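You operate a simulated robot arm through the tools that you are given. There is no shell and no other tool. Be economical: measure what you need, move in short steps, check, and stop when the job is done.

You run a simulated two-armed robot. Do the job below in one go: nothing can be reset, and whatever is moved stays where it is left.

Task
Take the blue towel from the island top on the sink side and hang it over the handle of the lower oven door.

Only the result counts: the job must be done as asked and must still hold three seconds after the hand-in. Knocking over, shifting, dropping, spilling or breaking anything else fails it. Flat cloth is picked up by pressing the open fingertips on it (5 to 10 N) and closing them slowly along it; thin cloth reads only 2 to 8 mm in the jaws.

Robot
Two 7-joint arms with two-finger parallel grippers on one trunk, on a base that drives. Base frame: it is fixed to the floor where the robot stands at the start and does not move with it; the origin is under the middle of the robot, x ahead of it, y to its left, z up; the surface under the hand at the start is at about z = 0.92. Readings come in m, degrees, newtons and seconds.
The left shoulder is at the start at [0.07, 0.177, 1.095], the right one opposite. With the tool pointing down near the work surface each hand reaches from about 0.28 to 0.72 m from the robot's upright axis, wherever it stands, measured 20 degrees to its own side. Payload 3.43 kg a hand.
The TCP of each hand is the grasp point between the finger pads, 0.03 m short of the fingertips. In the tool frame z runs along the fingers and y along their closing line. The gripper opens to 0.094 m. The fingers are 0.028 m wide and 0.01 m thick; the gripper's body (0.05 by 0.096 m) begins 0.055 m behind the TCP.
Orientation is that of the tool frame in the base frame, as a unit quaternion [w, x, y, z]. With the fingers straight down and closing along the base's y, the tool's x points along the base's -x, its y along +y and its z along -z.

Tools
- The arms move only by the tool move_arm. It takes "left_commands", "right_commands" or both (then of equal length, played together; a hand with none holds still); each is a list of rows, each a list of 2 entries, a list of its own where there are three numbers: the shift along the base's x, y, z in units of 400 mm (1.0 is 400 mm), then the turn, a rotation vector about the base's x, y, z in units of 90 degrees (1.0 is 90 degrees). In form: [[[tx, ty, tz], [ax, ay, az]], ...]. A call has 1 to 12 rows; each row is the pose to reach, as a shift and turn from the pose commanded when the call began. "left_grip" and "right_grip" are, for a hand that has rows, the opening, from 0 (shut) to 1 (fully open), set as the call begins (left out, the last holds). A call with a number of a shift or a turn outside -1 to 1 is refused whole. Rows are played at 5 a second. More than 0.05 m and 8.6 degrees between two rows, or a gripper value outside its range, and nothing of the call is played. A pose out of reach is approached as far as the arm can. The call stops where the force on the tool passes 40 N (or 10 N more than at its start, if that is more) or the arm is blocked; 0.2 s more then pass. Each finger travels about 0.153 m/s and halts on what it meets, pressing with about 42 N; the grip force reading is that of the motor and also rises with nothing between the fingers. The clock runs only during rows and for 0.2 s after the last one: add rows that repeat a pose to give the fingers time. The reply holds the time, the measured pose of the TCP, the force on the tool along the base axes, the opening and the grip force, in the units named above and with some noise, with the torque about the TCP (base axes, N m) and any sound that the robot's microphone picked up, and new pictures: "show" is both (left out), scene, wrist or none (wrist: the cameras of the hands that moved).
- Cameras (640 x 400 px; columns grow to the right, rows downward): "scene" is now at [0.1371, 0.0274, 1.4116]; the picture's right is [0.30, -0.96, 0.00], its down [-0.55, -0.17, -0.82] and it looks along [0.78, 0.24, -0.57] (base axes); focal length 265 px, centre (320, 200). "left" rides on the left gripper at [0.076, -0.014, -0.103] in its tool frame; the picture's right is [0.18, 0.98, 0.00], its down [-0.75, 0.14, -0.64] and it looks along [-0.63, 0.12, 0.77] (tool axes); focal length 243 px, centre (320, 200). "right" rides on the right gripper at [0.076, 0.014, -0.102] in its tool frame; the picture's right is [-0.18, 0.98, 0.00], its down [-0.75, -0.14, -0.64] and it looks along [-0.63, -0.12, 0.77] (tool axes); focal length 243 px, centre (320, 200). There is no depth. A picture from a camera that has moved, and an enlarged one, comes with that camera's place and axes in the base frame and with its lens.
- raise_lower(by): slides the trunk up (or, below 0, down) by that many m; the arms and the scene camera ride with it, the base frame stays. It gives what a move gives, with no picture.
- base_move(legs): drives the robot by 1 to 6 legs, each [ahead, turn to the left] in m and degrees, along the robot's own axes; the way and the turn of a leg run together, so that a leg with both is an arc; at most 1.5 m and 180 degrees a leg. The arms and the cameras ride along, it lands a little off, and it stops where it bumps. It gives what a move gives, and a new picture of the scene camera.
- pan_tilt(pan, tilt): turns the head with the scene camera to pan (to the left, within 86 degrees either way) and tilt (down, from -29 to 69), counted from straight ahead of the robot. It gives what a move gives, and a new picture of the scene camera.
- inspect(camera, box): a new picture of the part [left, top, right, bottom] of that camera's present view, enlarged. The clock stands still meanwhile.
- sign_off(): hands the job in; it is judged then, once.

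Go step by step. Nothing tells you exact positions but the pictures and the camera data: compare them with the known pose of the tool, close in by small moves and look again before you grip or let go. The budget is 120 turns and 260 pictures, counting those below and the enlarged ones. Unless the task says otherwise, let go and move clear before handing in, and close with one line.

The tools are called as name(argument=value, ...) on one line, values as JSON. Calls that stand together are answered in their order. move_arm: Moves the arms, as the interface text tells. Its arguments: {"type":"object","properties":{"left_commands":{"type":"array","items":{"type":"array"}},"left_grip":{"type":"number"},"right_commands":{"type":"array","items":{"type":"array"}},"right_grip":{"type":"number"},"show":{"type":"string","enum":["both","scene","wrist","none"]}},"required":[]} The other tools are called the same way: raise_lower (by) slides the trunk up or down; base_move (legs) drives the base; pan_tilt (pan, tilt) turns the head that bears the scene camera; inspect (camera, box) takes an enlarged picture of a part of a camera's view; sign_off () hands the job in.

At the start:

```text
clock: 0.0
left_eef_pos: [0.4267, 0.403, 1.1637]
left_ee_rot: [0.001, 0.0, 1.0, 0.0]
left_ft_force: [-0.5, 0.2, 0.0]
left_moment: [-0.02, -0.01, -0.02]
left_width: 0.0939
left_finger_force: 0.0
right_eef_pos: [0.4875, -0.0448, 1.1021]
right_ee_rot: [0.0, 0.001, 1.0, 0.0]
right_ft_force: [0.0, 0.0, -0.5]
right_moment: [0.02, -0.02, 0.03]
right_width: 0.094
right_finger_force: 0.1
trunk travel left (down, up): [-0.675, 0.165]
robot x, y, heading: [-0.0028, 0.0016, -0.1]
head pan, tilt: [17.2, 35.0]
```

scene: 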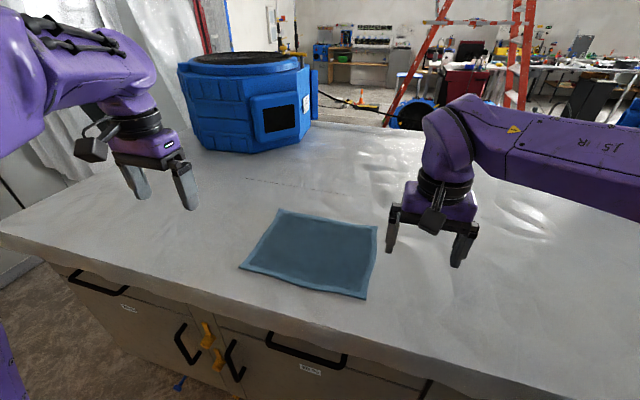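
right: 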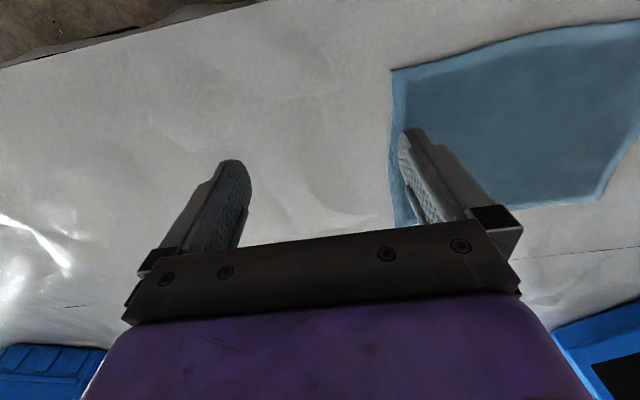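
left: 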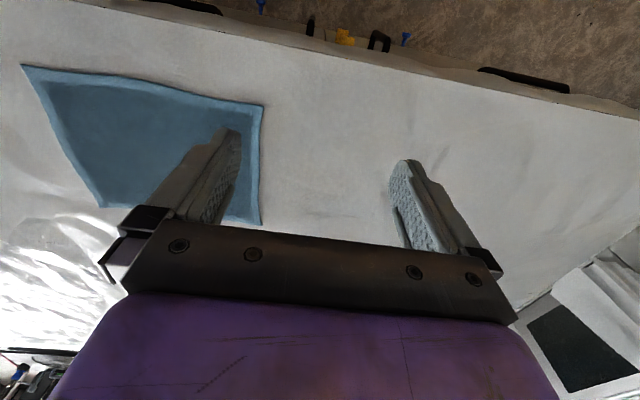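

The towel lies flat in front of me at about x 0.49–0.73, y 0.04–0.33. I first look around to find the oven.

pan_tilt(pan=80, tilt=20)

pan_tilt(pan=-80, tilt=20)

```text
clock: 1.3
left_eef_pos: [0.4265, 0.4019, 1.1624]
left_ee_rot: [0.0, 0.0, 1.0, 0.001]
left_ft_force: [0.6, 0.3, -0.9]
left_moment: [-0.01, -0.01, 0.0]
left_width: 0.094
left_finger_force: 0.1
right_eef_pos: [0.4869, -0.0443, 1.1025]
right_ee_rot: [0.0, 0.001, 1.0, 0.0]
right_ft_force: [0.5, 0.0, 0.4]
right_moment: [-0.01, -0.01, 0.0]
right_width: 0.0941
right_finger_force: 0.0
trunk travel left (down, up): [-0.675, 0.165]
robot x, y, heading: [0.0004, 0.0005, 0.1]
head pan, tilt: [80.0, 20.0]
camera scene: at [0.0693, 0.0931, 1.4354], right [0.98, -0.17, 0.0], down [-0.06, -0.34, -0.94], along [0.16, 0.93, -0.34], focal length 265 px, centre (320, 200)
```

scene: 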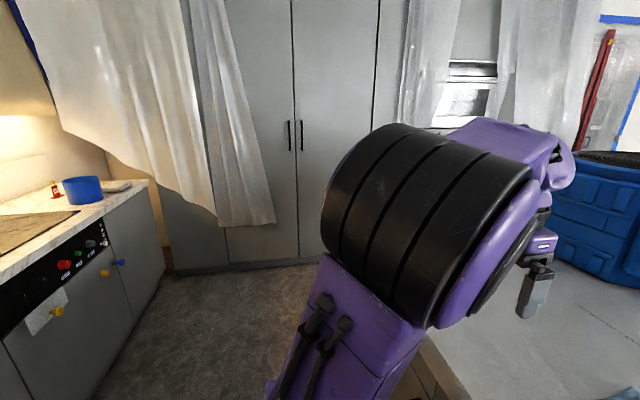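

```text
clock: 3.8
left_eef_pos: [0.427, 0.4034, 1.1633]
left_ee_rot: [0.001, -0.001, 1.0, 0.0]
left_ft_force: [-1.0, 0.5, 0.3]
left_moment: [-0.01, -0.03, 0.02]
left_width: 0.094
left_finger_force: 0.1
right_eef_pos: [0.4871, -0.0447, 1.1019]
right_ee_rot: [0.0, 0.0, 1.0, 0.0]
right_ft_force: [1.0, 0.6, -0.3]
right_moment: [0.01, 0.0, 0.03]
right_width: 0.094
right_finger_force: 0.1
trunk travel left (down, up): [-0.675, 0.165]
robot x, y, heading: [0.0018, -0.0016, 0.1]
head pan, tilt: [-80.0, 20.0]
camera scene: at [0.0692, -0.0903, 1.4354], right [-0.98, -0.17, 0.0], down [-0.06, 0.34, -0.94], along [0.16, -0.93, -0.34], focal length 265 px, centre (320, 200)
```

scene: 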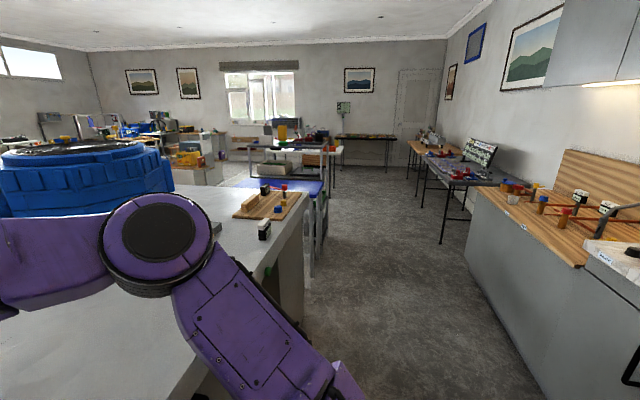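

The stove counter seems to be behind on my left (front at about x −0.75, y around 1). I take a closer look down there.

pan_tilt(pan=86, tilt=45)

```text
clock: 6.3
left_eef_pos: [0.4254, 0.4044, 1.1634]
left_ee_rot: [0.001, 0.0, 1.0, 0.0]
left_ft_force: [0.0, -0.3, 0.1]
left_moment: [-0.01, 0.01, -0.01]
left_width: 0.0939
left_finger_force: 0.1
right_eef_pos: [0.4871, -0.0444, 1.1007]
right_ee_rot: [0.0, 0.001, 1.0, 0.0]
right_ft_force: [-0.1, 0.8, 0.0]
right_moment: [0.0, -0.01, 0.05]
right_width: 0.0941
right_finger_force: 0.1
trunk travel left (down, up): [-0.675, 0.165]
robot x, y, heading: [-0.0029, -0.001, 0.2]
head pan, tilt: [85.9, 45.0]
camera scene: at [0.0588, 0.0825, 1.3968], right [1.0, -0.07, 0.0], down [-0.05, -0.71, -0.71], along [0.05, 0.71, -0.71], focal length 265 px, centre (320, 200)
```

scene: 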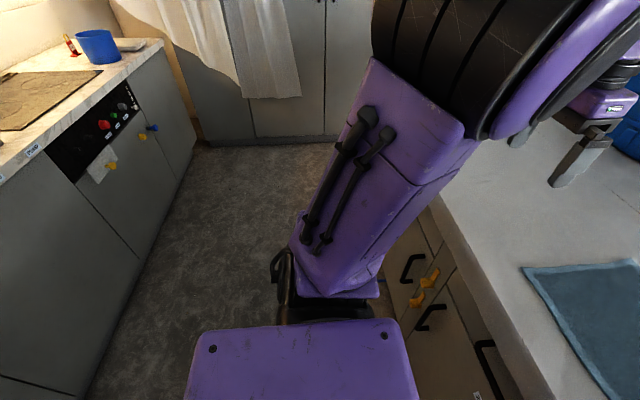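

I enlarge the stove area.

inspect(camera="scene", box=[0, 40, 220, 280])

inspect(camera="right", box=[0, 0, 640, 400])

```text
1.67 times, centred on (110, 160) of scene
camera zoom: at [0.0588, 0.0825, 1.3968], right [1.0, -0.07, 0.0], down [-0.05, -0.71, -0.71], along [0.05, 0.71, -0.71], focal length 442 px, centre (670, 267)
```

zoom: 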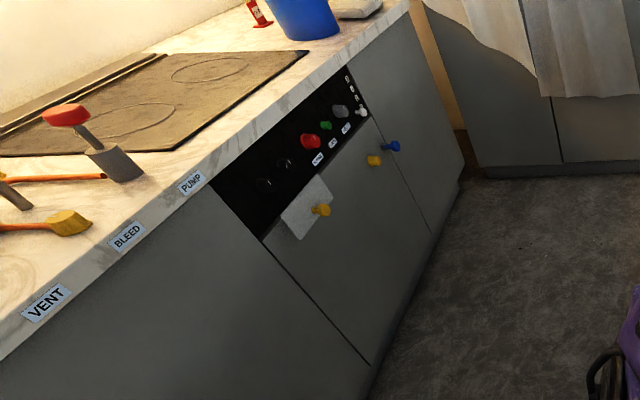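

```text
1.00 times, centred on (320, 200) of right (not enlarged: the box is as wide or as high as the picture)
camera zoom: at [0.4116, -0.0306, 1.2046], right [0.19, 0.98, 0.0], down [0.75, -0.14, 0.64], along [0.63, -0.12, -0.77], focal length 243 px, centre (320, 200)
```

zoom: 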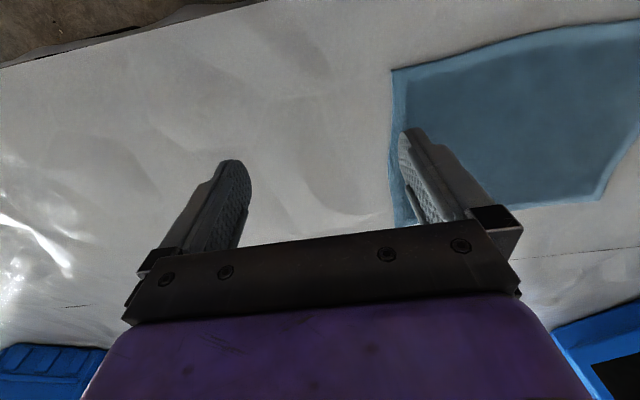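

That door has only knobs, no bar. Behind the curtains next to the tall cabinet something like a stacked appliance appears; I look there.

pan_tilt(pan=50, tilt=12)

pan_tilt(pan=-86, tilt=45)

```text
clock: 7.3
left_eef_pos: [0.4274, 0.4032, 1.1626]
left_ee_rot: [0.0, 0.0, 1.0, -0.001]
left_ft_force: [0.1, 0.7, -0.4]
left_moment: [0.02, 0.02, 0.01]
left_width: 0.094
left_finger_force: 0.0
right_eef_pos: [0.4865, -0.0447, 1.1023]
right_ee_rot: [0.0, 0.001, 1.0, 0.0]
right_ft_force: [0.4, 0.1, 0.0]
right_moment: [0.02, 0.03, -0.06]
right_width: 0.0941
right_finger_force: 0.0
trunk travel left (down, up): [-0.675, 0.165]
robot x, y, heading: [0.0015, -0.0022, 0.0]
head pan, tilt: [50.0, 12.0]
camera scene: at [0.1128, 0.0729, 1.4484], right [0.77, -0.64, 0.0], down [-0.13, -0.16, -0.98], along [0.63, 0.75, -0.21], focal length 265 px, centre (320, 200)
```

scene: 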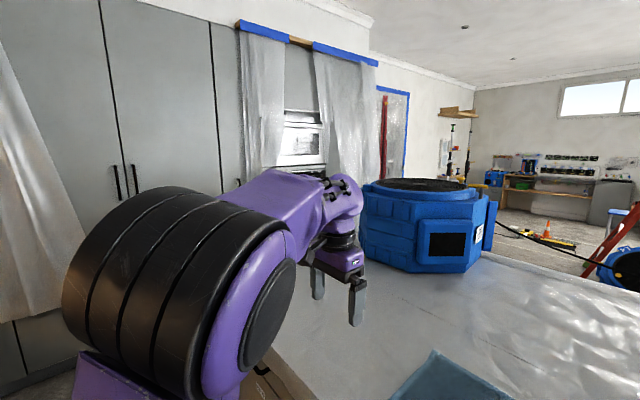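

```text
clock: 9.5
left_eef_pos: [0.4275, 0.4029, 1.1641]
left_ee_rot: [0.001, 0.0, 1.0, 0.0]
left_ft_force: [0.8, -0.3, 0.7]
left_moment: [-0.05, 0.0, -0.03]
left_width: 0.0942
left_finger_force: 0.0
right_eef_pos: [0.4875, -0.0432, 1.1013]
right_ee_rot: [0.0, 0.002, 1.0, 0.0]
right_ft_force: [-0.1, 0.0, -0.2]
right_moment: [0.01, -0.02, -0.04]
right_width: 0.0939
right_finger_force: 0.0
trunk travel left (down, up): [-0.675, 0.165]
robot x, y, heading: [-0.0017, -0.0008, 0.1]
head pan, tilt: [-85.9, 45.0]
camera scene: at [0.0588, -0.0797, 1.3968], right [-1.0, -0.07, 0.0], down [-0.05, 0.71, -0.71], along [0.05, -0.71, -0.71], focal length 265 px, centre (320, 200)
```

scene: 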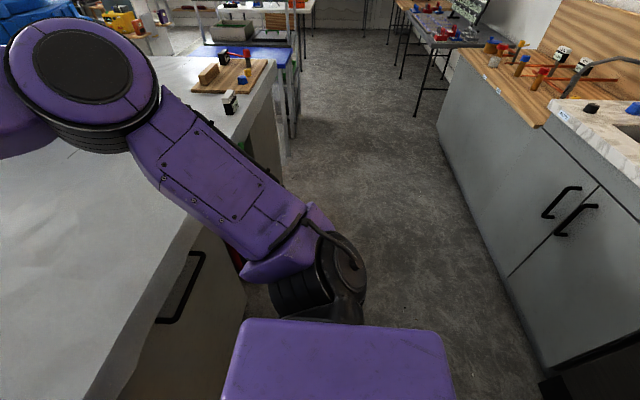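

The double oven must be the stacked unit behind the curtains (about x 1.7, y 2.3). First the towel: I bring both hands above its near edge, turned so that the fingers close along x.

move_arm(left_commands=[[[0.02, -0.029, -0.03], [0, 0, -0.083]], [[0.039, -0.058, -0.06], [0, 0, -0.167]], [[0.058, -0.086, -0.09], [0, 0, -0.25]], [[0.078, -0.115, -0.12], [0, 0, -0.333]], [[0.097, -0.144, -0.15], [0, 0, -0.417]], [[0.116, -0.172, -0.18], [0, 0, -0.5]], [[0.136, -0.2, -0.21], [0, 0, -0.583]], [[0.155, -0.23, -0.24], [0, 0, -0.667]], [[0.174, -0.26, -0.27], [0, 0, -0.75]], [[0.194, -0.288, -0.3], [0, 0, -0.833]], [[0.213, -0.316, -0.33], [0, 0, -0.917]], [[0.22, -0.345, -0.3575], [0, 0, -1]]], right_commands=[[[0.006, 0.03, -0.017], [0, 0, 0.083]], [[0.012, 0.06, -0.034], [0, 0, 0.167]], [[0.018, 0.09, -0.051], [0, 0, 0.25]], [[0.024, 0.12, -0.068], [0, 0, 0.333]], [[0.03, 0.15, -0.085], [0, 0, 0.417]], [[0.036, 0.18, -0.102], [0, 0, 0.5]], [[0.042, 0.21, -0.12], [0, 0, 0.583]], [[0.048, 0.24, -0.137], [0, 0, 0.667]], [[0.054, 0.27, -0.154], [0, 0, 0.75]], [[0.06, 0.3, -0.171], [0, 0, 0.833]], [[0.066, 0.33, -0.188], [0, 0, 0.917]], [[0.069, 0.36, -0.205], [0, 0, 1]]], left_grip=0.4, right_grip=0.4, show="wrist")

pan_tilt(pan=15, tilt=45)

```text
clock: 12.1
left_eef_pos: [0.5123, 0.2645, 1.0212]
left_ee_rot: [0.001, 0.708, 0.706, 0.001]
left_ft_force: [0.4, 0.4, -0.3]
left_moment: [0.02, -0.02, 0.05]
left_width: 0.0378
left_finger_force: 0.1
right_eef_pos: [0.5141, -0.0619, 1.0215]
right_ee_rot: [0.143, -0.306, 0.934, -0.118]
right_ft_force: [0.2, -0.2, 0.2]
right_moment: [-0.01, -0.01, 0.0]
right_width: 0.0374
right_finger_force: 0.0
right hand out of reach, approached as far as the arm can: row 3, 4, 5, 6, 7, 8, 9, 10, 11, 12
trunk travel left (down, up): [-0.675, 0.165]
robot x, y, heading: [0.0015, 0.0062, -0.2]
head pan, tilt: [-85.9, 45.0]
camera right: at [0.4133, -0.0835, 1.0982], right [-0.39, 0.88, -0.27], down [0.44, 0.43, 0.79], along [0.81, 0.19, -0.56], focal length 243 px, centre (320, 200)
camera left: at [0.4992, 0.3409, 1.1232], right [0.98, 0.18, 0.0], down [0.14, -0.75, 0.64], along [0.12, -0.63, -0.77], focal length 243 px, centre (320, 200)
```

right: 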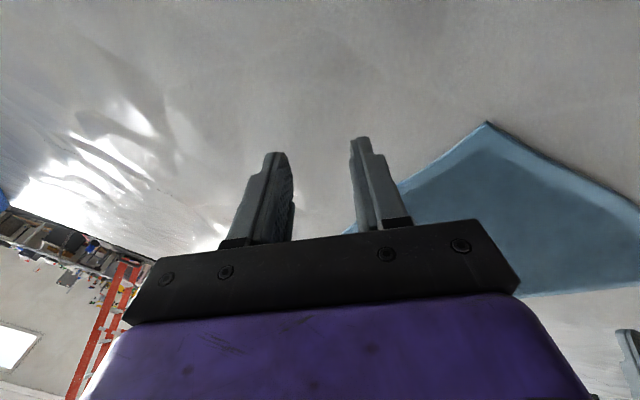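
left: 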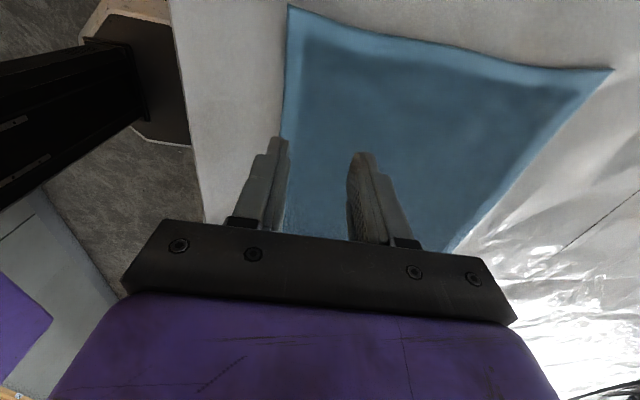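

```text
clock: 13.9
left_eef_pos: [0.5139, 0.2638, 1.0197]
left_ee_rot: [0.001, 0.707, 0.708, 0.0]
left_ft_force: [0.4, -0.1, 0.4]
left_moment: [0.01, 0.0, 0.01]
left_width: 0.0375
left_finger_force: 0.1
right_eef_pos: [0.5165, -0.0593, 1.02]
right_ee_rot: [0.14, -0.306, 0.934, -0.117]
right_ft_force: [-0.4, 0.6, 0.4]
right_moment: [0.01, -0.02, 0.01]
right_width: 0.0376
right_finger_force: 0.0
trunk travel left (down, up): [-0.675, 0.165]
robot x, y, heading: [0.0036, 0.0011, 0.1]
head pan, tilt: [15.0, 45.0]
camera scene: at [0.1316, 0.0224, 1.3967], right [0.26, -0.97, 0.0], down [-0.68, -0.18, -0.71], along [0.68, 0.18, -0.71], focal length 265 px, centre (320, 200)
```

scene: 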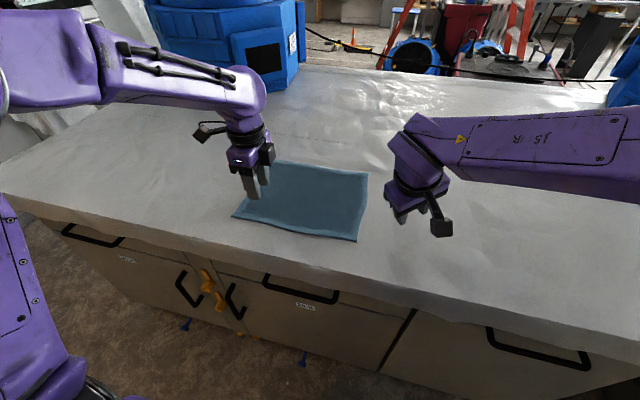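

The right hand cannot reach across the centre line; I test whether it reaches this yaw at y = −0.08, which tells me how to shift the base.

move_arm(right_commands=[[[0, -0.11, 0], [0, 0, 0]], [[0, -0.22, 0], [0, 0, 0]], [[0, -0.33, 0], [0, 0, 0]], [[0, -0.45, 0], [0, 0, 0]]], left_commands=[[[0, -0.11, 0], [0, 0, 0]], [[0, -0.22, 0], [0, 0, 0]], [[0, -0.33, 0], [0, 0, 0]], [[0, -0.45, 0], [0, 0, 0]]], show="none")

```text
clock: 14.9
left_eef_pos: [0.5136, 0.0806, 1.0213]
left_ee_rot: [0.0, 0.707, 0.707, 0.001]
left_ft_force: [-0.3, -0.5, 0.4]
left_moment: [0.07, -0.01, 0.0]
left_width: 0.0375
left_finger_force: 0.1
right_eef_pos: [0.5214, -0.1529, 1.0219]
right_ee_rot: [0.16, -0.282, 0.936, -0.139]
right_ft_force: [0.1, 0.2, 0.5]
right_moment: [0.06, -0.01, 0.02]
right_width: 0.0376
right_finger_force: 0.0
right hand out of reach, approached as far as the arm can: row 1, 2, 3, 4
trunk travel left (down, up): [-0.675, 0.165]
robot x, y, heading: [-0.0017, -0.0018, -0.1]
head pan, tilt: [15.0, 45.0]
```

The left hand is fine there; the right one seems stuck on the +90° turn. I turn it back to its first yaw and then will try the other direction.

move_arm(right_commands=[[[0, 0, 0.02], [0, 0, -0.083]], [[0, 0, 0.04], [0, 0, -0.167]], [[0, 0, 0.06], [0, 0, -0.25]], [[0, 0, 0.08], [0, 0, -0.333]], [[0, 0, 0.1], [0, 0, -0.417]], [[0, 0, 0.1], [0, 0, -0.5]], [[0, 0, 0.1], [0, 0, -0.583]], [[0, 0, 0.1], [0, 0, -0.667]], [[0, 0, 0.1], [0, 0, -0.75]], [[0, 0, 0.1], [0, 0, -0.833]], [[0, 0, 0.1], [0, 0, -0.917]], [[0, 0, 0.1], [0, 0, -1]]], show="none")

```text
clock: 17.5
left_eef_pos: [0.5138, 0.0854, 1.0204]
left_ee_rot: [0.001, 0.707, 0.707, -0.001]
left_ft_force: [-1.3, 0.7, -0.3]
left_moment: [-0.01, 0.01, 0.0]
left_width: 0.0376
left_finger_force: 0.1
right_eef_pos: [0.5218, -0.1503, 1.0608]
right_ee_rot: [0.012, 0.462, 0.861, -0.212]
right_ft_force: [-0.3, -0.2, 0.3]
right_moment: [-0.01, 0.02, -0.04]
right_width: 0.0376
right_finger_force: 0.1
trunk travel left (down, up): [-0.675, 0.165]
robot x, y, heading: [0.0032, 0.0018, -0.1]
head pan, tilt: [15.0, 45.0]
```

The right hand turned that way without trouble. I go on to the same yaw as the left hand, pointing straight down.

move_arm(right_commands=[[[0, 0, 0], [0.034, -0.031, -0.062]], [[0, 0, 0], [0.069, -0.062, -0.123]], [[0, 0, 0], [0.103, -0.093, -0.185]], [[0, 0, 0], [0.138, -0.124, -0.247]], [[0, 0, 0], [0.172, -0.154, -0.308]], [[0, 0, 0], [0.207, -0.185, -0.37]], [[0, 0, 0], [0.207, -0.185, -0.37]]], show="scene")

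```text
clock: 19.1
left_eef_pos: [0.5131, 0.0857, 1.0187]
left_ee_rot: [0.001, 0.707, 0.707, 0.0]
left_ft_force: [-0.4, -1.1, 1.0]
left_moment: [0.01, -0.02, -0.03]
left_width: 0.0377
left_finger_force: 0.1
right_eef_pos: [0.5228, -0.1494, 1.0613]
right_ee_rot: [0.001, 0.709, 0.705, 0.001]
right_ft_force: [1.1, 0.2, -0.4]
right_moment: [0.01, -0.02, 0.02]
right_width: 0.038
right_finger_force: 0.2
trunk travel left (down, up): [-0.675, 0.165]
robot x, y, heading: [0.0024, 0.0025, -0.1]
head pan, tilt: [15.0, 45.0]
camera scene: at [0.1318, 0.0227, 1.3967], right [0.26, -0.97, 0.0], down [-0.68, -0.18, -0.71], along [0.68, 0.18, -0.71], focal length 265 px, centre (320, 200)
```

scene: 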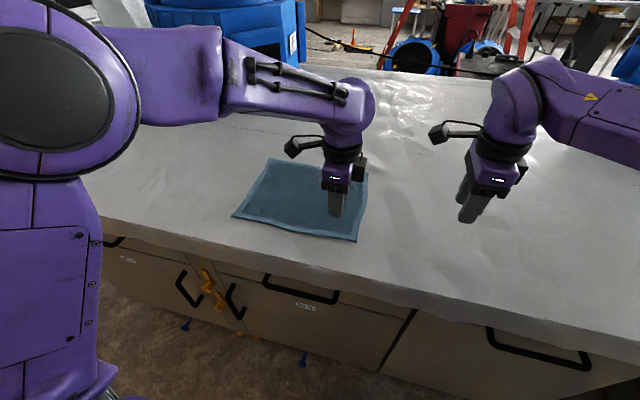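

Both hands now share a yaw. I move them together to the left: left to y 0.265, right to about 0.10.

move_arm(left_commands=[[[0, 0.11, 0], [0, 0, 0]], [[0, 0.22, 0], [0, 0, 0]], [[0, 0.33, 0], [0, 0, 0]], [[0, 0.46, 0], [0, 0, 0]], [[0, 0.46, 0], [0, 0, 0]], [[0, 0.46, 0], [0, 0, 0]], [[0, 0.46, 0], [0, 0, 0]]], right_commands=[[[0, 0.09, -0.02], [0, 0, 0]], [[0, 0.18, -0.04], [0, 0, 0]], [[-0.01, 0.27, -0.06], [0, 0, 0]], [[-0.02, 0.36, -0.08], [0, 0, 0]], [[-0.02, 0.45, -0.1], [0, 0, 0]], [[-0.02, 0.54, -0.1], [0, 0, 0]], [[-0.02, 0.62, -0.1], [0, 0, 0]]], show="both")

```text
refused: row 4 steps farther than a row can; nothing moved
```

move_arm(left_commands=[[[0, 0.11, 0], [0, 0, 0]], [[0, 0.22, 0], [0, 0, 0]], [[0, 0.33, 0], [0, 0, 0]], [[0, 0.44, 0], [0, 0, 0]], [[0, 0.46, 0], [0, 0, 0]], [[0, 0.46, 0], [0, 0, 0]], [[0, 0.46, 0], [0, 0, 0]]], right_commands=[[[0, 0.09, -0.02], [0, 0, 0]], [[0, 0.18, -0.04], [0, 0, 0]], [[-0.01, 0.27, -0.06], [0, 0, 0]], [[-0.02, 0.36, -0.08], [0, 0, 0]], [[-0.02, 0.45, -0.1], [0, 0, 0]], [[-0.02, 0.54, -0.1], [0, 0, 0]], [[-0.02, 0.62, -0.1], [0, 0, 0]]], show="both")

```text
clock: 20.7
left_eef_pos: [0.5146, 0.2707, 1.0188]
left_ee_rot: [0.001, 0.707, 0.707, -0.001]
left_ft_force: [-0.9, -0.1, 0.1]
left_moment: [-0.01, -0.02, -0.04]
left_width: 0.0375
left_finger_force: 0.0
right_eef_pos: [0.5147, 0.0997, 1.0219]
right_ee_rot: [0.002, 0.708, 0.706, 0.001]
right_ft_force: [-0.5, -0.5, 1.5]
right_moment: [-0.02, 0.02, -0.02]
right_width: 0.0375
right_finger_force: 0.1
trunk travel left (down, up): [-0.675, 0.165]
robot x, y, heading: [-0.0027, -0.001, 0.2]
head pan, tilt: [15.0, 45.0]
camera scene: at [0.1316, 0.025, 1.3967], right [0.26, -0.97, 0.0], down [-0.68, -0.18, -0.71], along [0.68, 0.18, -0.71], focal length 265 px, centre (320, 200)
camera right: at [0.5289, 0.1755, 1.1245], right [0.98, -0.19, 0.0], down [-0.15, -0.75, 0.64], along [-0.12, -0.63, -0.77], focal length 243 px, centre (320, 200)
camera left: at [0.5014, 0.3483, 1.1209], right [0.98, 0.18, 0.0], down [0.14, -0.75, 0.64], along [0.12, -0.63, -0.76], focal length 243 px, centre (320, 200)
```

scene: 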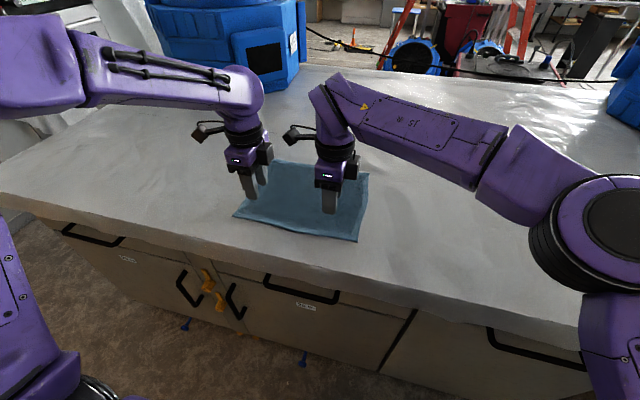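
right: 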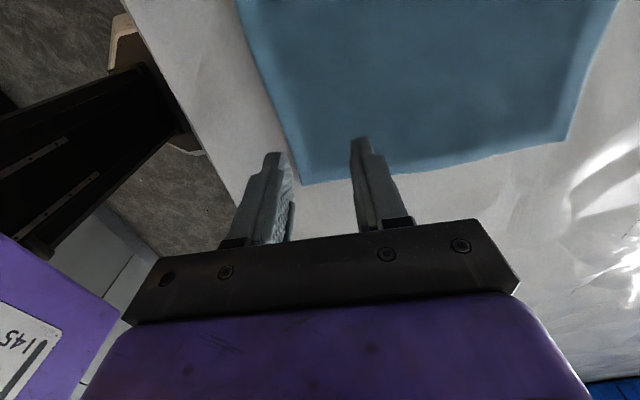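
left: 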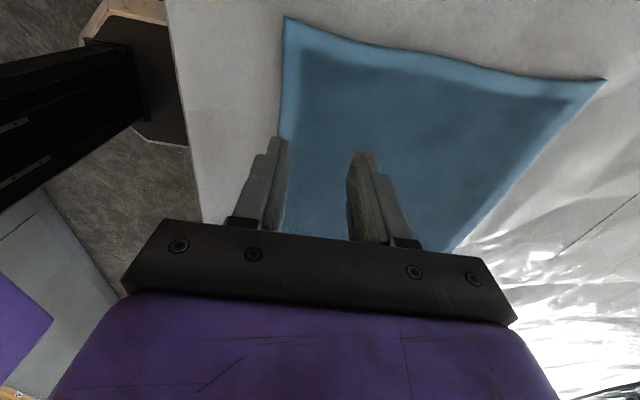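

Both reach; the near edge is at x ≈ 0.482, so the outer fingers will land about 5 mm inside it. I descend towards the cloth.

move_arm(left_commands=[[[0, 0, -0.08], [0, 0, 0]], [[0, 0, -0.14], [0, 0, 0]], [[0, 0, -0.155], [0, 0, 0]], [[0, 0, -0.155], [0, 0, 0]]], right_commands=[[[0, 0, -0.08], [0, 0, 0]], [[0, 0, -0.14], [0, 0, 0]], [[0, 0, -0.16], [0, 0, 0]], [[0, 0, -0.16], [0, 0, 0]]], show="wrist")

```text
clock: 21.7
left_eef_pos: [0.5147, 0.2695, 0.9573]
left_ee_rot: [0.0, 0.707, 0.708, -0.001]
left_ft_force: [-0.5, -0.4, 0.5]
left_moment: [0.0, 0.01, 0.02]
left_width: 0.0377
left_finger_force: 0.1
right_eef_pos: [0.5141, 0.0975, 0.9569]
right_ee_rot: [0.001, 0.708, 0.706, 0.001]
right_ft_force: [-0.1, 0.2, -0.9]
right_moment: [0.01, -0.02, 0.02]
right_width: 0.0375
right_finger_force: 0.1
trunk travel left (down, up): [-0.675, 0.165]
robot x, y, heading: [0.005, 0.0005, -0.1]
head pan, tilt: [15.0, 45.0]
camera right: at [0.5285, 0.1732, 1.0597], right [0.98, -0.19, 0.0], down [-0.15, -0.75, 0.64], along [-0.12, -0.63, -0.77], focal length 243 px, centre (320, 200)
camera left: at [0.5014, 0.3459, 1.0591], right [0.98, 0.18, 0.0], down [0.14, -0.75, 0.64], along [0.12, -0.63, -0.77], focal length 243 px, centre (320, 200)
```

right: 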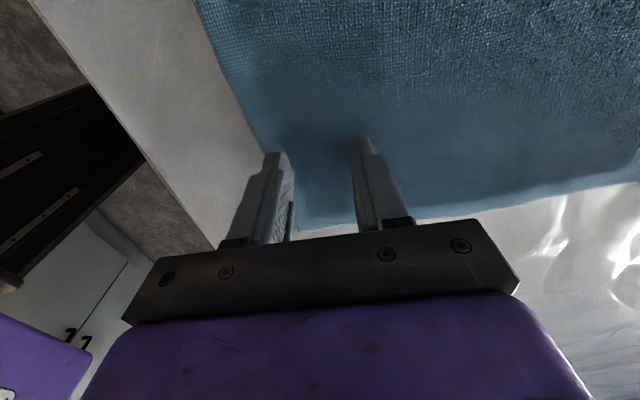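
left: 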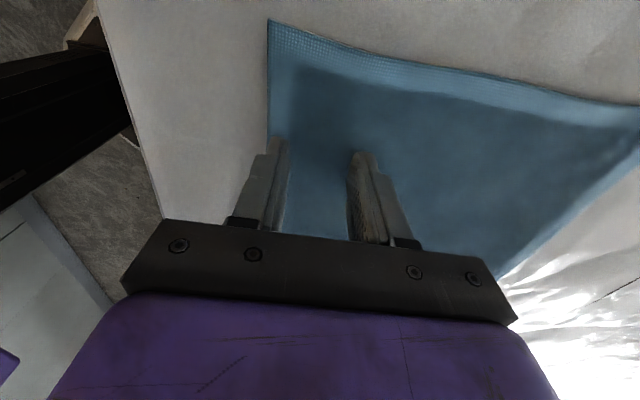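

Nearly touching. I shift in by 5 mm and lower in millimetre steps until force appears.

move_arm(left_commands=[[[0.0125, 0, 0], [0, 0, 0]], [[0.0125, 0, -0.0075], [0, 0, 0]], [[0.0125, 0, -0.0125], [0, 0, 0]], [[0.0125, 0, -0.0125], [0, 0, 0]]], right_commands=[[[0.0125, 0, 0], [0, 0, 0]], [[0.0125, 0, -0.0075], [0, 0, 0]], [[0.0125, 0, -0.0125], [0, 0, 0]], [[0.0125, 0, -0.0125], [0, 0, 0]]], show="none")

```text
clock: 22.7
left_eef_pos: [0.519, 0.2689, 0.9547]
left_ee_rot: [0.001, 0.708, 0.707, 0.0]
left_ft_force: [0.9, 0.9, 5.5]
left_moment: [0.0, -0.02, 0.0]
left_width: 0.0377
left_finger_force: 0.1
right_eef_pos: [0.5177, 0.0964, 0.9537]
right_ee_rot: [0.0, 0.709, 0.706, 0.002]
right_ft_force: [0.8, 1.6, 9.3]
right_moment: [0.07, 0.03, -0.03]
right_width: 0.0372
right_finger_force: 0.0
trunk travel left (down, up): [-0.675, 0.165]
robot x, y, heading: [0.0025, -0.001, 0.2]
head pan, tilt: [15.0, 45.0]
```

Contact at 5.5 N and 9.3 N. Now I close slowly.

move_arm(left_commands=[[[0, 0, -0.002], [0, 0, 0]], [[0, 0, -0.002], [0, 0, 0]]], right_commands=[[[0, 0, 0], [0, 0, 0]], [[0, 0, 0], [0, 0, 0]]], left_grip=0.3, right_grip=0.3, show="none")

move_arm(left_commands=[[[0, 0, 0], [0, 0, 0]], [[0, 0, 0], [0, 0, 0]]], right_commands=[[[0, 0, 0], [0, 0, 0]], [[0, 0, 0], [0, 0, 0]]], left_grip=0.2, right_grip=0.2, show="wrist")

```text
clock: 23.3
left_eef_pos: [0.5185, 0.2679, 0.9524]
left_ee_rot: [0.002, 0.707, 0.707, 0.002]
left_ft_force: [0.8, -1.7, 9.1]
left_moment: [0.01, -0.01, -0.03]
left_width: 0.0273
left_finger_force: 0.0
right_eef_pos: [0.5181, 0.0971, 0.952]
right_ee_rot: [0.002, 0.709, 0.706, 0.003]
right_ft_force: [0.2, 2.3, 8.8]
right_moment: [0.07, 0.02, 0.01]
right_width: 0.0275
right_finger_force: 0.0
trunk travel left (down, up): [-0.675, 0.165]
robot x, y, heading: [-0.003, 0.0002, 0.1]
head pan, tilt: [15.0, 45.0]
```

```text
clock: 23.9
left_eef_pos: [0.5172, 0.2682, 0.9537]
left_ee_rot: [0.0, 0.707, 0.707, 0.001]
left_ft_force: [0.0, -0.5, 9.6]
left_moment: [-0.02, -0.02, 0.02]
left_width: 0.0178
left_finger_force: 0.1
right_eef_pos: [0.5172, 0.0971, 0.9546]
right_ee_rot: [0.002, 0.708, 0.706, 0.002]
right_ft_force: [0.3, 1.3, 8.9]
right_moment: [0.05, 0.03, -0.01]
right_width: 0.0179
right_finger_force: 0.0
trunk travel left (down, up): [-0.675, 0.165]
robot x, y, heading: [-0.0003, 0.0001, 0.0]
head pan, tilt: [15.0, 45.0]
camera right: at [0.5319, 0.1724, 1.0565], right [0.98, -0.19, 0.0], down [-0.15, -0.75, 0.64], along [-0.12, -0.63, -0.77], focal length 243 px, centre (320, 200)
camera left: at [0.5043, 0.3449, 1.0554], right [0.98, 0.18, 0.0], down [0.14, -0.75, 0.64], along [0.12, -0.63, -0.77], focal length 243 px, centre (320, 200)
```

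right: 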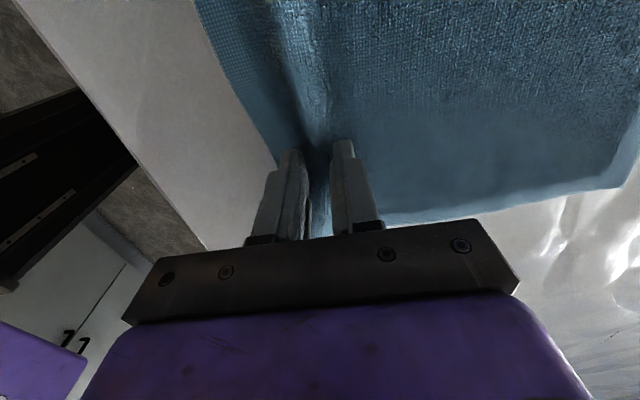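
left: 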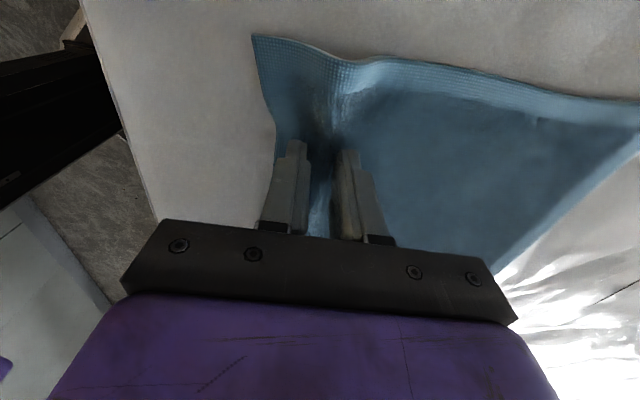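

A ridge is rising between the fingers, just as wanted. I close fully.

move_arm(left_commands=[[[0, 0, 0], [0, 0, 0]], [[0, 0, 0], [0, 0, 0]]], right_commands=[[[0, 0, 0], [0, 0, 0]], [[0, 0, 0], [0, 0, 0]]], left_grip=0.1, right_grip=0.1, show="none")

move_arm(left_commands=[[[0, 0, 0], [0, 0, 0]], [[0, 0, 0], [0, 0, 0]], [[0, 0, 0], [0, 0, 0]]], right_commands=[[[0, 0, 0], [0, 0, 0]], [[0, 0, 0], [0, 0, 0]], [[0, 0, 0], [0, 0, 0]]], left_grip=0.0, right_grip=0.0, show="none")

move_arm(left_commands=[[[0, 0, 0.04], [0, 0, 0]], [[0, 0, 0.12], [0, 0, 0]], [[0, 0, 0.2], [0, 0, 0]], [[0, 0, 0.2], [0, 0, 0]]], right_commands=[[[0, 0, 0.04], [0, 0, 0]], [[0, 0, 0.12], [0, 0, 0]], [[0, 0, 0.2], [0, 0, 0]], [[0, 0, 0.2], [0, 0, 0]]], show="both")

```text
clock: 24.5
left_eef_pos: [0.5185, 0.2677, 0.9534]
left_ee_rot: [0.0, 0.708, 0.707, 0.001]
left_ft_force: [0.3, -0.4, 10.5]
left_moment: [-0.03, 0.01, 0.03]
left_width: 0.0101
left_finger_force: 0.7
right_eef_pos: [0.5168, 0.0962, 0.953]
right_ee_rot: [0.002, 0.709, 0.706, 0.002]
right_ft_force: [0.5, 1.5, 8.5]
right_moment: [0.05, 0.04, -0.02]
right_width: 0.0112
right_finger_force: 1.4
trunk travel left (down, up): [-0.675, 0.165]
robot x, y, heading: [0.0004, 0.0024, 0.1]
head pan, tilt: [15.0, 45.0]
```

```text
clock: 25.3
left_eef_pos: [0.518, 0.2675, 0.9533]
left_ee_rot: [0.001, 0.707, 0.707, 0.001]
left_ft_force: [0.2, -2.0, 10.0]
left_moment: [-0.03, -0.05, 0.01]
left_width: 0.0045
left_finger_force: 38.7
right_eef_pos: [0.5166, 0.0981, 0.9552]
right_ee_rot: [0.001, 0.708, 0.706, 0.003]
right_ft_force: [0.1, 2.6, 10.7]
right_moment: [0.11, -0.01, -0.02]
right_width: 0.005
right_finger_force: 39.5
trunk travel left (down, up): [-0.675, 0.165]
robot x, y, heading: [-0.0, -0.0023, 0.1]
head pan, tilt: [15.0, 45.0]
```

```text
clock: 26.3
left_eef_pos: [0.5199, 0.27, 1.0321]
left_ee_rot: [0.0, 0.707, 0.707, -0.001]
left_ft_force: [-0.3, -0.7, -0.7]
left_moment: [-0.07, -0.04, 0.04]
left_width: 0.0041
left_finger_force: 38.5
right_eef_pos: [0.519, 0.0989, 1.0319]
right_ee_rot: [0.001, 0.709, 0.706, 0.001]
right_ft_force: [0.3, 1.6, -0.2]
right_moment: [0.01, -0.01, -0.02]
right_width: 0.0045
right_finger_force: 38.2
trunk travel left (down, up): [-0.675, 0.165]
robot x, y, heading: [-0.001, 0.0006, -0.0]
head pan, tilt: [15.0, 45.0]
camera scene: at [0.1324, 0.0227, 1.3966], right [0.26, -0.97, 0.0], down [-0.68, -0.18, -0.71], along [0.68, 0.18, -0.71], focal length 265 px, centre (320, 200)
camera right: at [0.535, 0.1735, 1.1349], right [0.98, -0.19, 0.0], down [-0.14, -0.75, 0.64], along [-0.12, -0.63, -0.77], focal length 243 px, centre (320, 200)
camera left: at [0.5069, 0.3464, 1.1341], right [0.98, 0.18, 0.0], down [0.14, -0.75, 0.64], along [0.12, -0.63, -0.77], focal length 243 px, centre (320, 200)
```

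scene: 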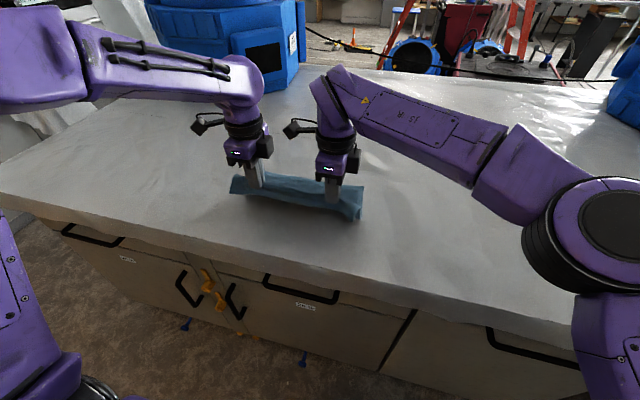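
right: 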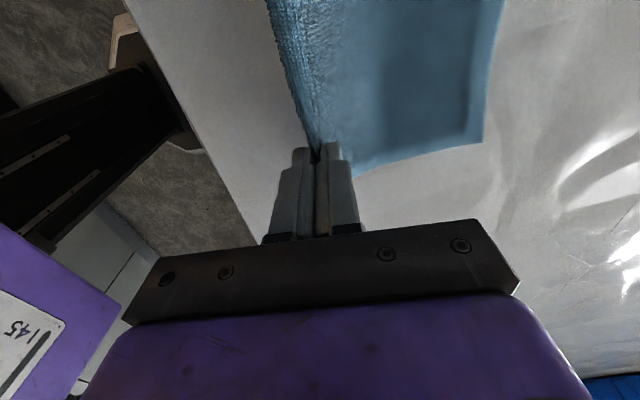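
left: 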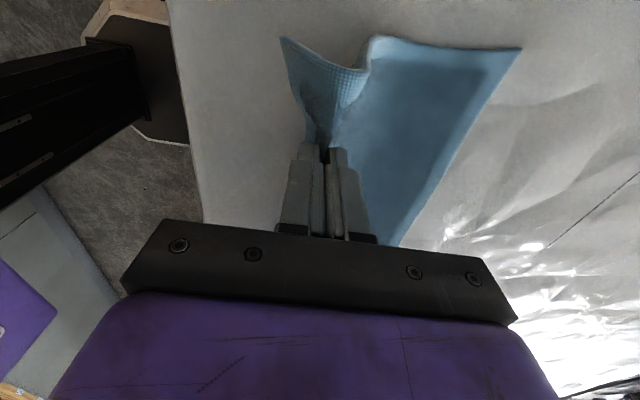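

Both hands hold it firmly (4–5 mm). I lift it clear of the top.

raise_lower(by=0.15)

move_arm(left_commands=[[[-0.05, 0, 0.1], [0, 0, 0]], [[-0.1, 0, 0.2], [0, 0, 0]], [[-0.15, 0, 0.25], [0, 0, 0]], [[-0.2, 0, 0.3], [0, 0, 0]], [[-0.2, 0, 0.3], [0, 0, 0]]], right_commands=[[[-0.05, 0, 0.1], [0, 0, 0]], [[-0.1, 0, 0.2], [0, 0, 0]], [[-0.15, 0, 0.25], [0, 0, 0]], [[-0.2, 0, 0.3], [0, 0, 0]], [[-0.2, 0, 0.3], [0, 0, 0]]], show="both")

```text
clock: 28.0
left_eef_pos: [0.5191, 0.2691, 1.1825]
left_ee_rot: [0.001, 0.707, 0.707, -0.001]
left_ft_force: [0.6, -2.0, 0.2]
left_moment: [-0.05, 0.0, 0.0]
left_width: 0.0043
left_finger_force: 39.1
right_eef_pos: [0.5196, 0.0968, 1.182]
right_ee_rot: [0.0, 0.709, 0.705, 0.001]
right_ft_force: [0.5, 1.4, -0.2]
right_moment: [0.04, -0.06, 0.04]
right_width: 0.0042
right_finger_force: 39.0
trunk travel left (down, up): [-0.825, 0.015]
robot x, y, heading: [0.0041, 0.0017, -0.1]
head pan, tilt: [15.0, 45.0]
```

```text
clock: 29.2
left_eef_pos: [0.4388, 0.2671, 1.3023]
left_ee_rot: [0.0, 0.707, 0.707, 0.001]
left_ft_force: [-0.3, -1.0, -0.5]
left_moment: [0.01, -0.03, 0.03]
left_width: 0.0043
left_finger_force: 38.9
right_eef_pos: [0.4393, 0.0967, 1.3036]
right_ee_rot: [0.001, 0.708, 0.706, 0.002]
right_ft_force: [-0.6, 0.5, 0.4]
right_moment: [0.04, -0.03, 0.02]
right_width: 0.0044
right_finger_force: 39.0
trunk travel left (down, up): [-0.825, 0.015]
robot x, y, heading: [0.0017, -0.0004, 0.3]
head pan, tilt: [15.0, 45.0]
camera scene: at [0.1312, 0.0202, 1.5468], right [0.26, -0.97, 0.0], down [-0.68, -0.18, -0.71], along [0.68, 0.18, -0.71], focal length 265 px, centre (320, 200)
camera right: at [0.4545, 0.1719, 1.4058], right [0.98, -0.19, 0.0], down [-0.15, -0.75, 0.64], along [-0.12, -0.63, -0.77], focal length 243 px, centre (320, 200)
camera left: at [0.4259, 0.3432, 1.4052], right [0.98, 0.18, 0.0], down [0.14, -0.75, 0.64], along [0.12, -0.63, -0.77], focal length 243 px, centre (320, 200)
```

scene: 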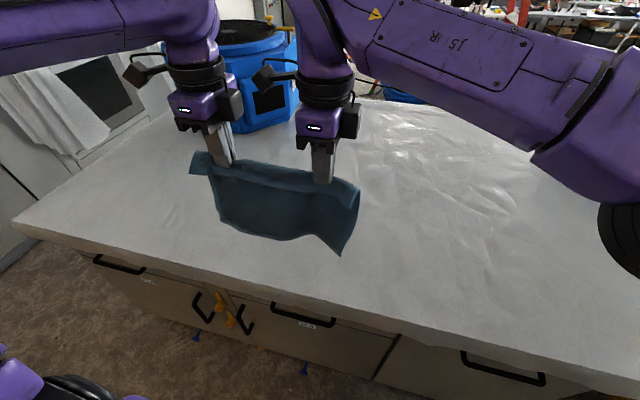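
right: 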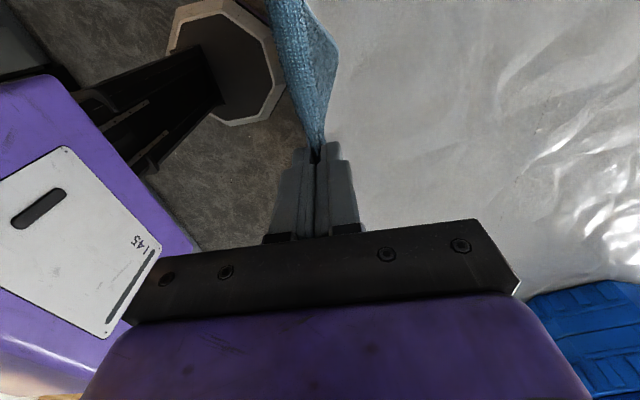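
left: 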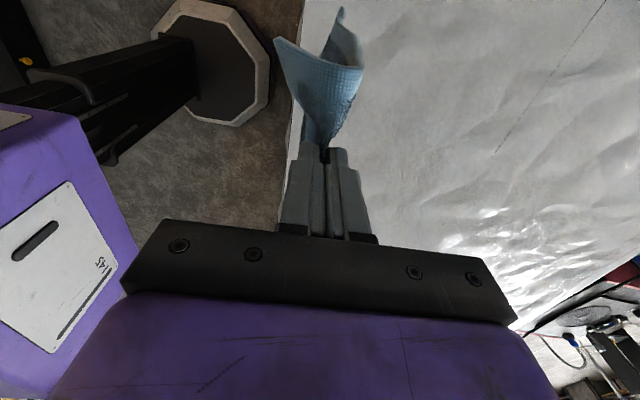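

The towel hangs flat from both hands. Left in the picture the lower oven door (dark glass) shows at about x 1.7, y 2.3, z 0.7. I back off, turn left and drive along the aisle.

base_move(legs=[[-0.08, 0], [0, 90], [1.4, 0]])

pan_tilt(pan=-60, tilt=25)

```text
clock: 40.7
left_eef_pos: [-0.3291, 1.8423, 1.3023]
left_ee_rot: [0.001, 0.009, 1.0, 0.0]
left_ft_force: [0.7, -0.2, 0.1]
left_moment: [-0.02, -0.02, -0.08]
left_width: 0.0043
left_finger_force: 39.0
right_eef_pos: [-0.1591, 1.8399, 1.3018]
right_ee_rot: [0.0, 0.011, 1.0, 0.003]
right_ft_force: [-0.5, 0.3, -1.3]
right_moment: [0.01, -0.02, -0.07]
right_width: 0.0044
right_finger_force: 38.6
trunk travel left (down, up): [-0.825, 0.015]
robot x, y, heading: [-0.0698, 1.398, 89.1]
head pan, tilt: [15.0, 45.0]
camera scene: at [-0.084, 1.5279, 1.5468], right [0.97, 0.24, 0.0], down [0.17, -0.69, -0.71], along [-0.17, 0.69, -0.71], focal length 265 px, centre (320, 200)
```

scene: 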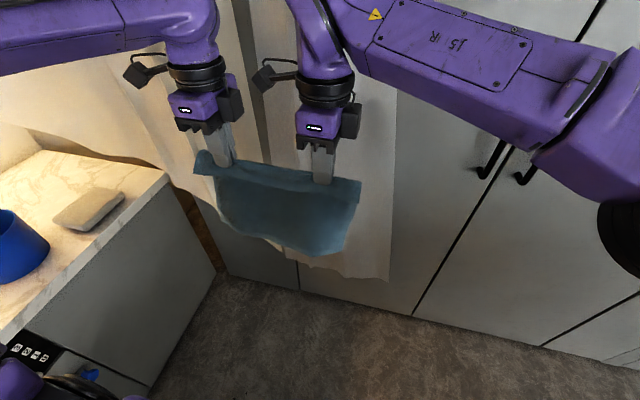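

```text
clock: 42.2
left_eef_pos: [-0.3286, 1.8419, 1.3029]
left_ee_rot: [0.001, 0.009, 1.0, 0.0]
left_ft_force: [0.6, -0.6, 0.5]
left_moment: [0.01, 0.0, -0.15]
left_width: 0.0041
left_finger_force: 39.1
right_eef_pos: [-0.159, 1.8412, 1.3028]
right_ee_rot: [0.0, 0.01, 1.0, 0.001]
right_ft_force: [0.0, -0.3, -1.3]
right_moment: [0.02, 0.02, -0.09]
right_width: 0.0043
right_finger_force: 39.0
trunk travel left (down, up): [-0.825, 0.015]
robot x, y, heading: [-0.0704, 1.4007, 89.3]
head pan, tilt: [-60.0, 25.0]
camera scene: at [0.0162, 1.4946, 1.5773], right [0.49, -0.87, 0.0], down [-0.37, -0.21, -0.91], along [0.79, 0.44, -0.42], focal length 265 px, centre (320, 200)
```

scene: 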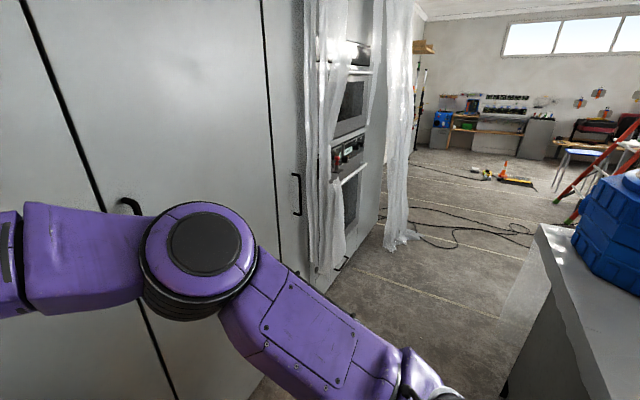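

The oven stack with curtains in front is visible. I enlarge it.

inspect(camera="scene", box=[280, 20, 440, 280])

```text
1.54 times, centred on (360, 150) of scene
camera zoom: at [0.0162, 1.4946, 1.5773], right [0.49, -0.87, 0.0], down [-0.37, -0.21, -0.91], along [0.79, 0.44, -0.42], focal length 408 px, centre (258, 277)
```

zoom: 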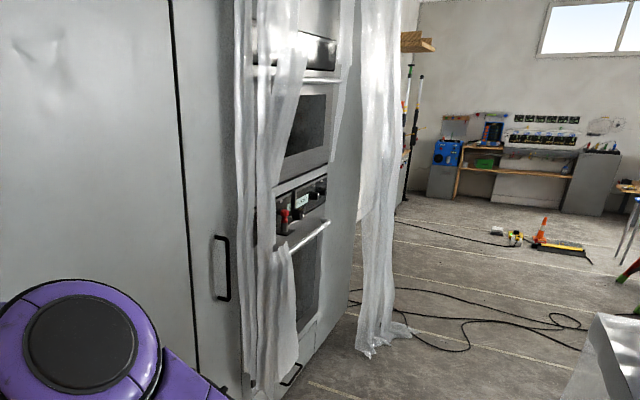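

The lower door's silver bar is just under the control panel, roughly x 1.5–2.1, y 2.2, z 0.92. I turn right and drive on in front of it.

base_move(legs=[[0, -89.3], [1.4, 0]])

pan_tilt(pan=55, tilt=30)

```text
clock: 53.0
left_eef_pos: [1.78, 1.6948, 1.3026]
left_ee_rot: [0.001, 0.699, 0.715, 0.0]
left_ft_force: [0.4, -0.3, -0.1]
left_moment: [-0.01, 0.01, 0.1]
left_width: 0.0042
left_finger_force: 38.8
right_eef_pos: [1.7852, 1.5255, 1.3018]
right_ee_rot: [0.001, 0.699, 0.715, 0.002]
right_ft_force: [-0.1, 0.7, 0.2]
right_moment: [0.03, -0.05, 0.11]
right_width: 0.0043
right_finger_force: 38.5
trunk travel left (down, up): [-0.825, 0.015]
robot x, y, heading: [1.348, 1.4134, 1.4]
head pan, tilt: [-60.0, 25.0]
camera scene: at [1.448, 1.3399, 1.5774], right [-0.85, -0.52, 0.0], down [-0.22, 0.36, -0.91], along [0.47, -0.77, -0.42], focal length 265 px, centre (320, 200)
```

scene: 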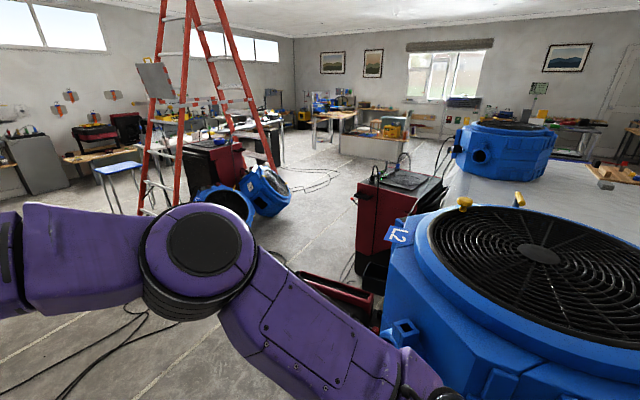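

```text
clock: 54.9
left_eef_pos: [1.7803, 1.6947, 1.3022]
left_ee_rot: [0.0, 0.7, 0.715, 0.0]
left_ft_force: [-0.1, -0.5, -1.4]
left_moment: [-0.06, 0.0, 0.14]
left_width: 0.0045
left_finger_force: 38.9
right_eef_pos: [1.7846, 1.5249, 1.3025]
right_ee_rot: [0.001, 0.7, 0.714, 0.001]
right_ft_force: [0.0, -1.1, 0.5]
right_moment: [-0.02, -0.01, 0.12]
right_width: 0.0042
right_finger_force: 39.2
trunk travel left (down, up): [-0.825, 0.015]
robot x, y, heading: [1.3496, 1.4161, 1.5]
head pan, tilt: [55.0, 30.0]
camera scene: at [1.4509, 1.4939, 1.5693], right [0.83, -0.55, 0.0], down [-0.28, -0.42, -0.87], along [0.48, 0.72, -0.5], focal length 265 px, centre (320, 200)
```

scene: 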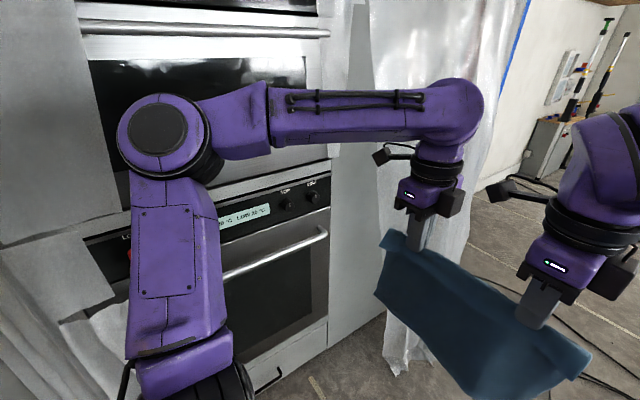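

From the two views the bar runs about x 1.41–1.91, y 2.14, z 0.97. I drive ahead, then turn to face it.

base_move(legs=[[0.48, -1.5], [0, 90]])

pan_tilt(pan=10, tilt=35)

```text
clock: 61.6
left_eef_pos: [1.5591, 1.8595, 1.3019]
left_ee_rot: [0.0, -0.003, 1.0, 0.0]
left_ft_force: [0.6, 0.6, -0.1]
left_moment: [-0.01, -0.01, -0.12]
left_width: 0.0042
left_finger_force: 38.6
right_eef_pos: [1.7287, 1.8623, 1.3016]
right_ee_rot: [0.0, -0.001, 1.0, 0.0]
right_ft_force: [-0.2, -0.4, -0.6]
right_moment: [0.02, 0.05, -0.13]
right_width: 0.0042
right_finger_force: 38.7
trunk travel left (down, up): [-0.825, 0.015]
robot x, y, heading: [1.8288, 1.4213, 90.4]
head pan, tilt: [55.0, 30.0]
camera scene: at [1.7581, 1.5247, 1.5694], right [0.57, 0.82, 0.0], down [0.41, -0.28, -0.87], along [-0.71, 0.49, -0.5], focal length 265 px, centre (320, 200)
```

scene: 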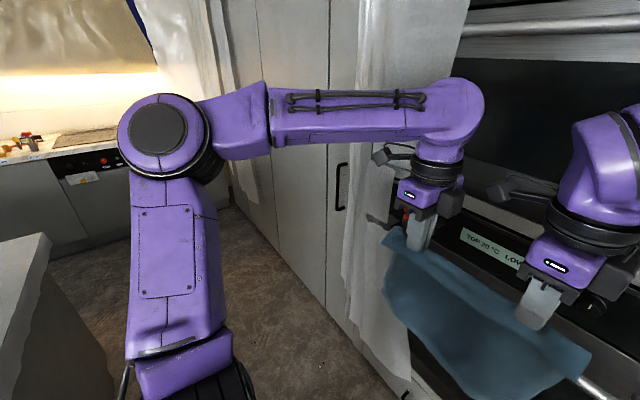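

```text
clock: 62.8
left_eef_pos: [1.559, 1.8603, 1.3028]
left_ee_rot: [0.002, -0.002, 1.0, 0.001]
left_ft_force: [0.2, 0.1, -0.1]
left_moment: [-0.01, 0.02, -0.13]
left_width: 0.0044
left_finger_force: 39.0
right_eef_pos: [1.7291, 1.8615, 1.3016]
right_ee_rot: [-0.001, -0.002, 1.0, 0.001]
right_ft_force: [-1.2, -0.2, 0.3]
right_moment: [0.0, 0.04, -0.08]
right_width: 0.0043
right_finger_force: 38.5
trunk travel left (down, up): [-0.825, 0.015]
robot x, y, heading: [1.8321, 1.4227, 90.1]
head pan, tilt: [10.0, 35.0]
camera scene: at [1.8164, 1.5598, 1.5616], right [0.98, 0.18, 0.0], down [0.1, -0.56, -0.82], along [-0.15, 0.81, -0.57], focal length 265 px, centre (320, 200)
```

scene: 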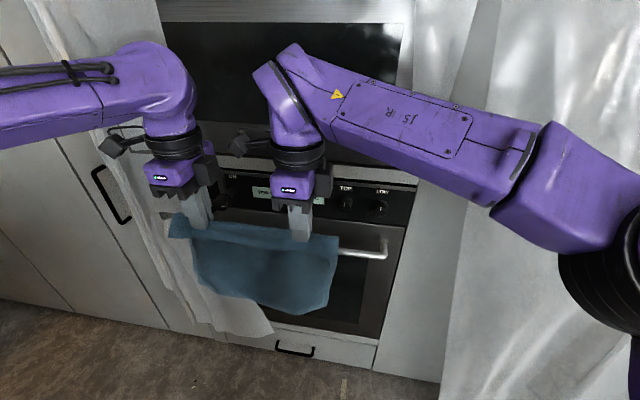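

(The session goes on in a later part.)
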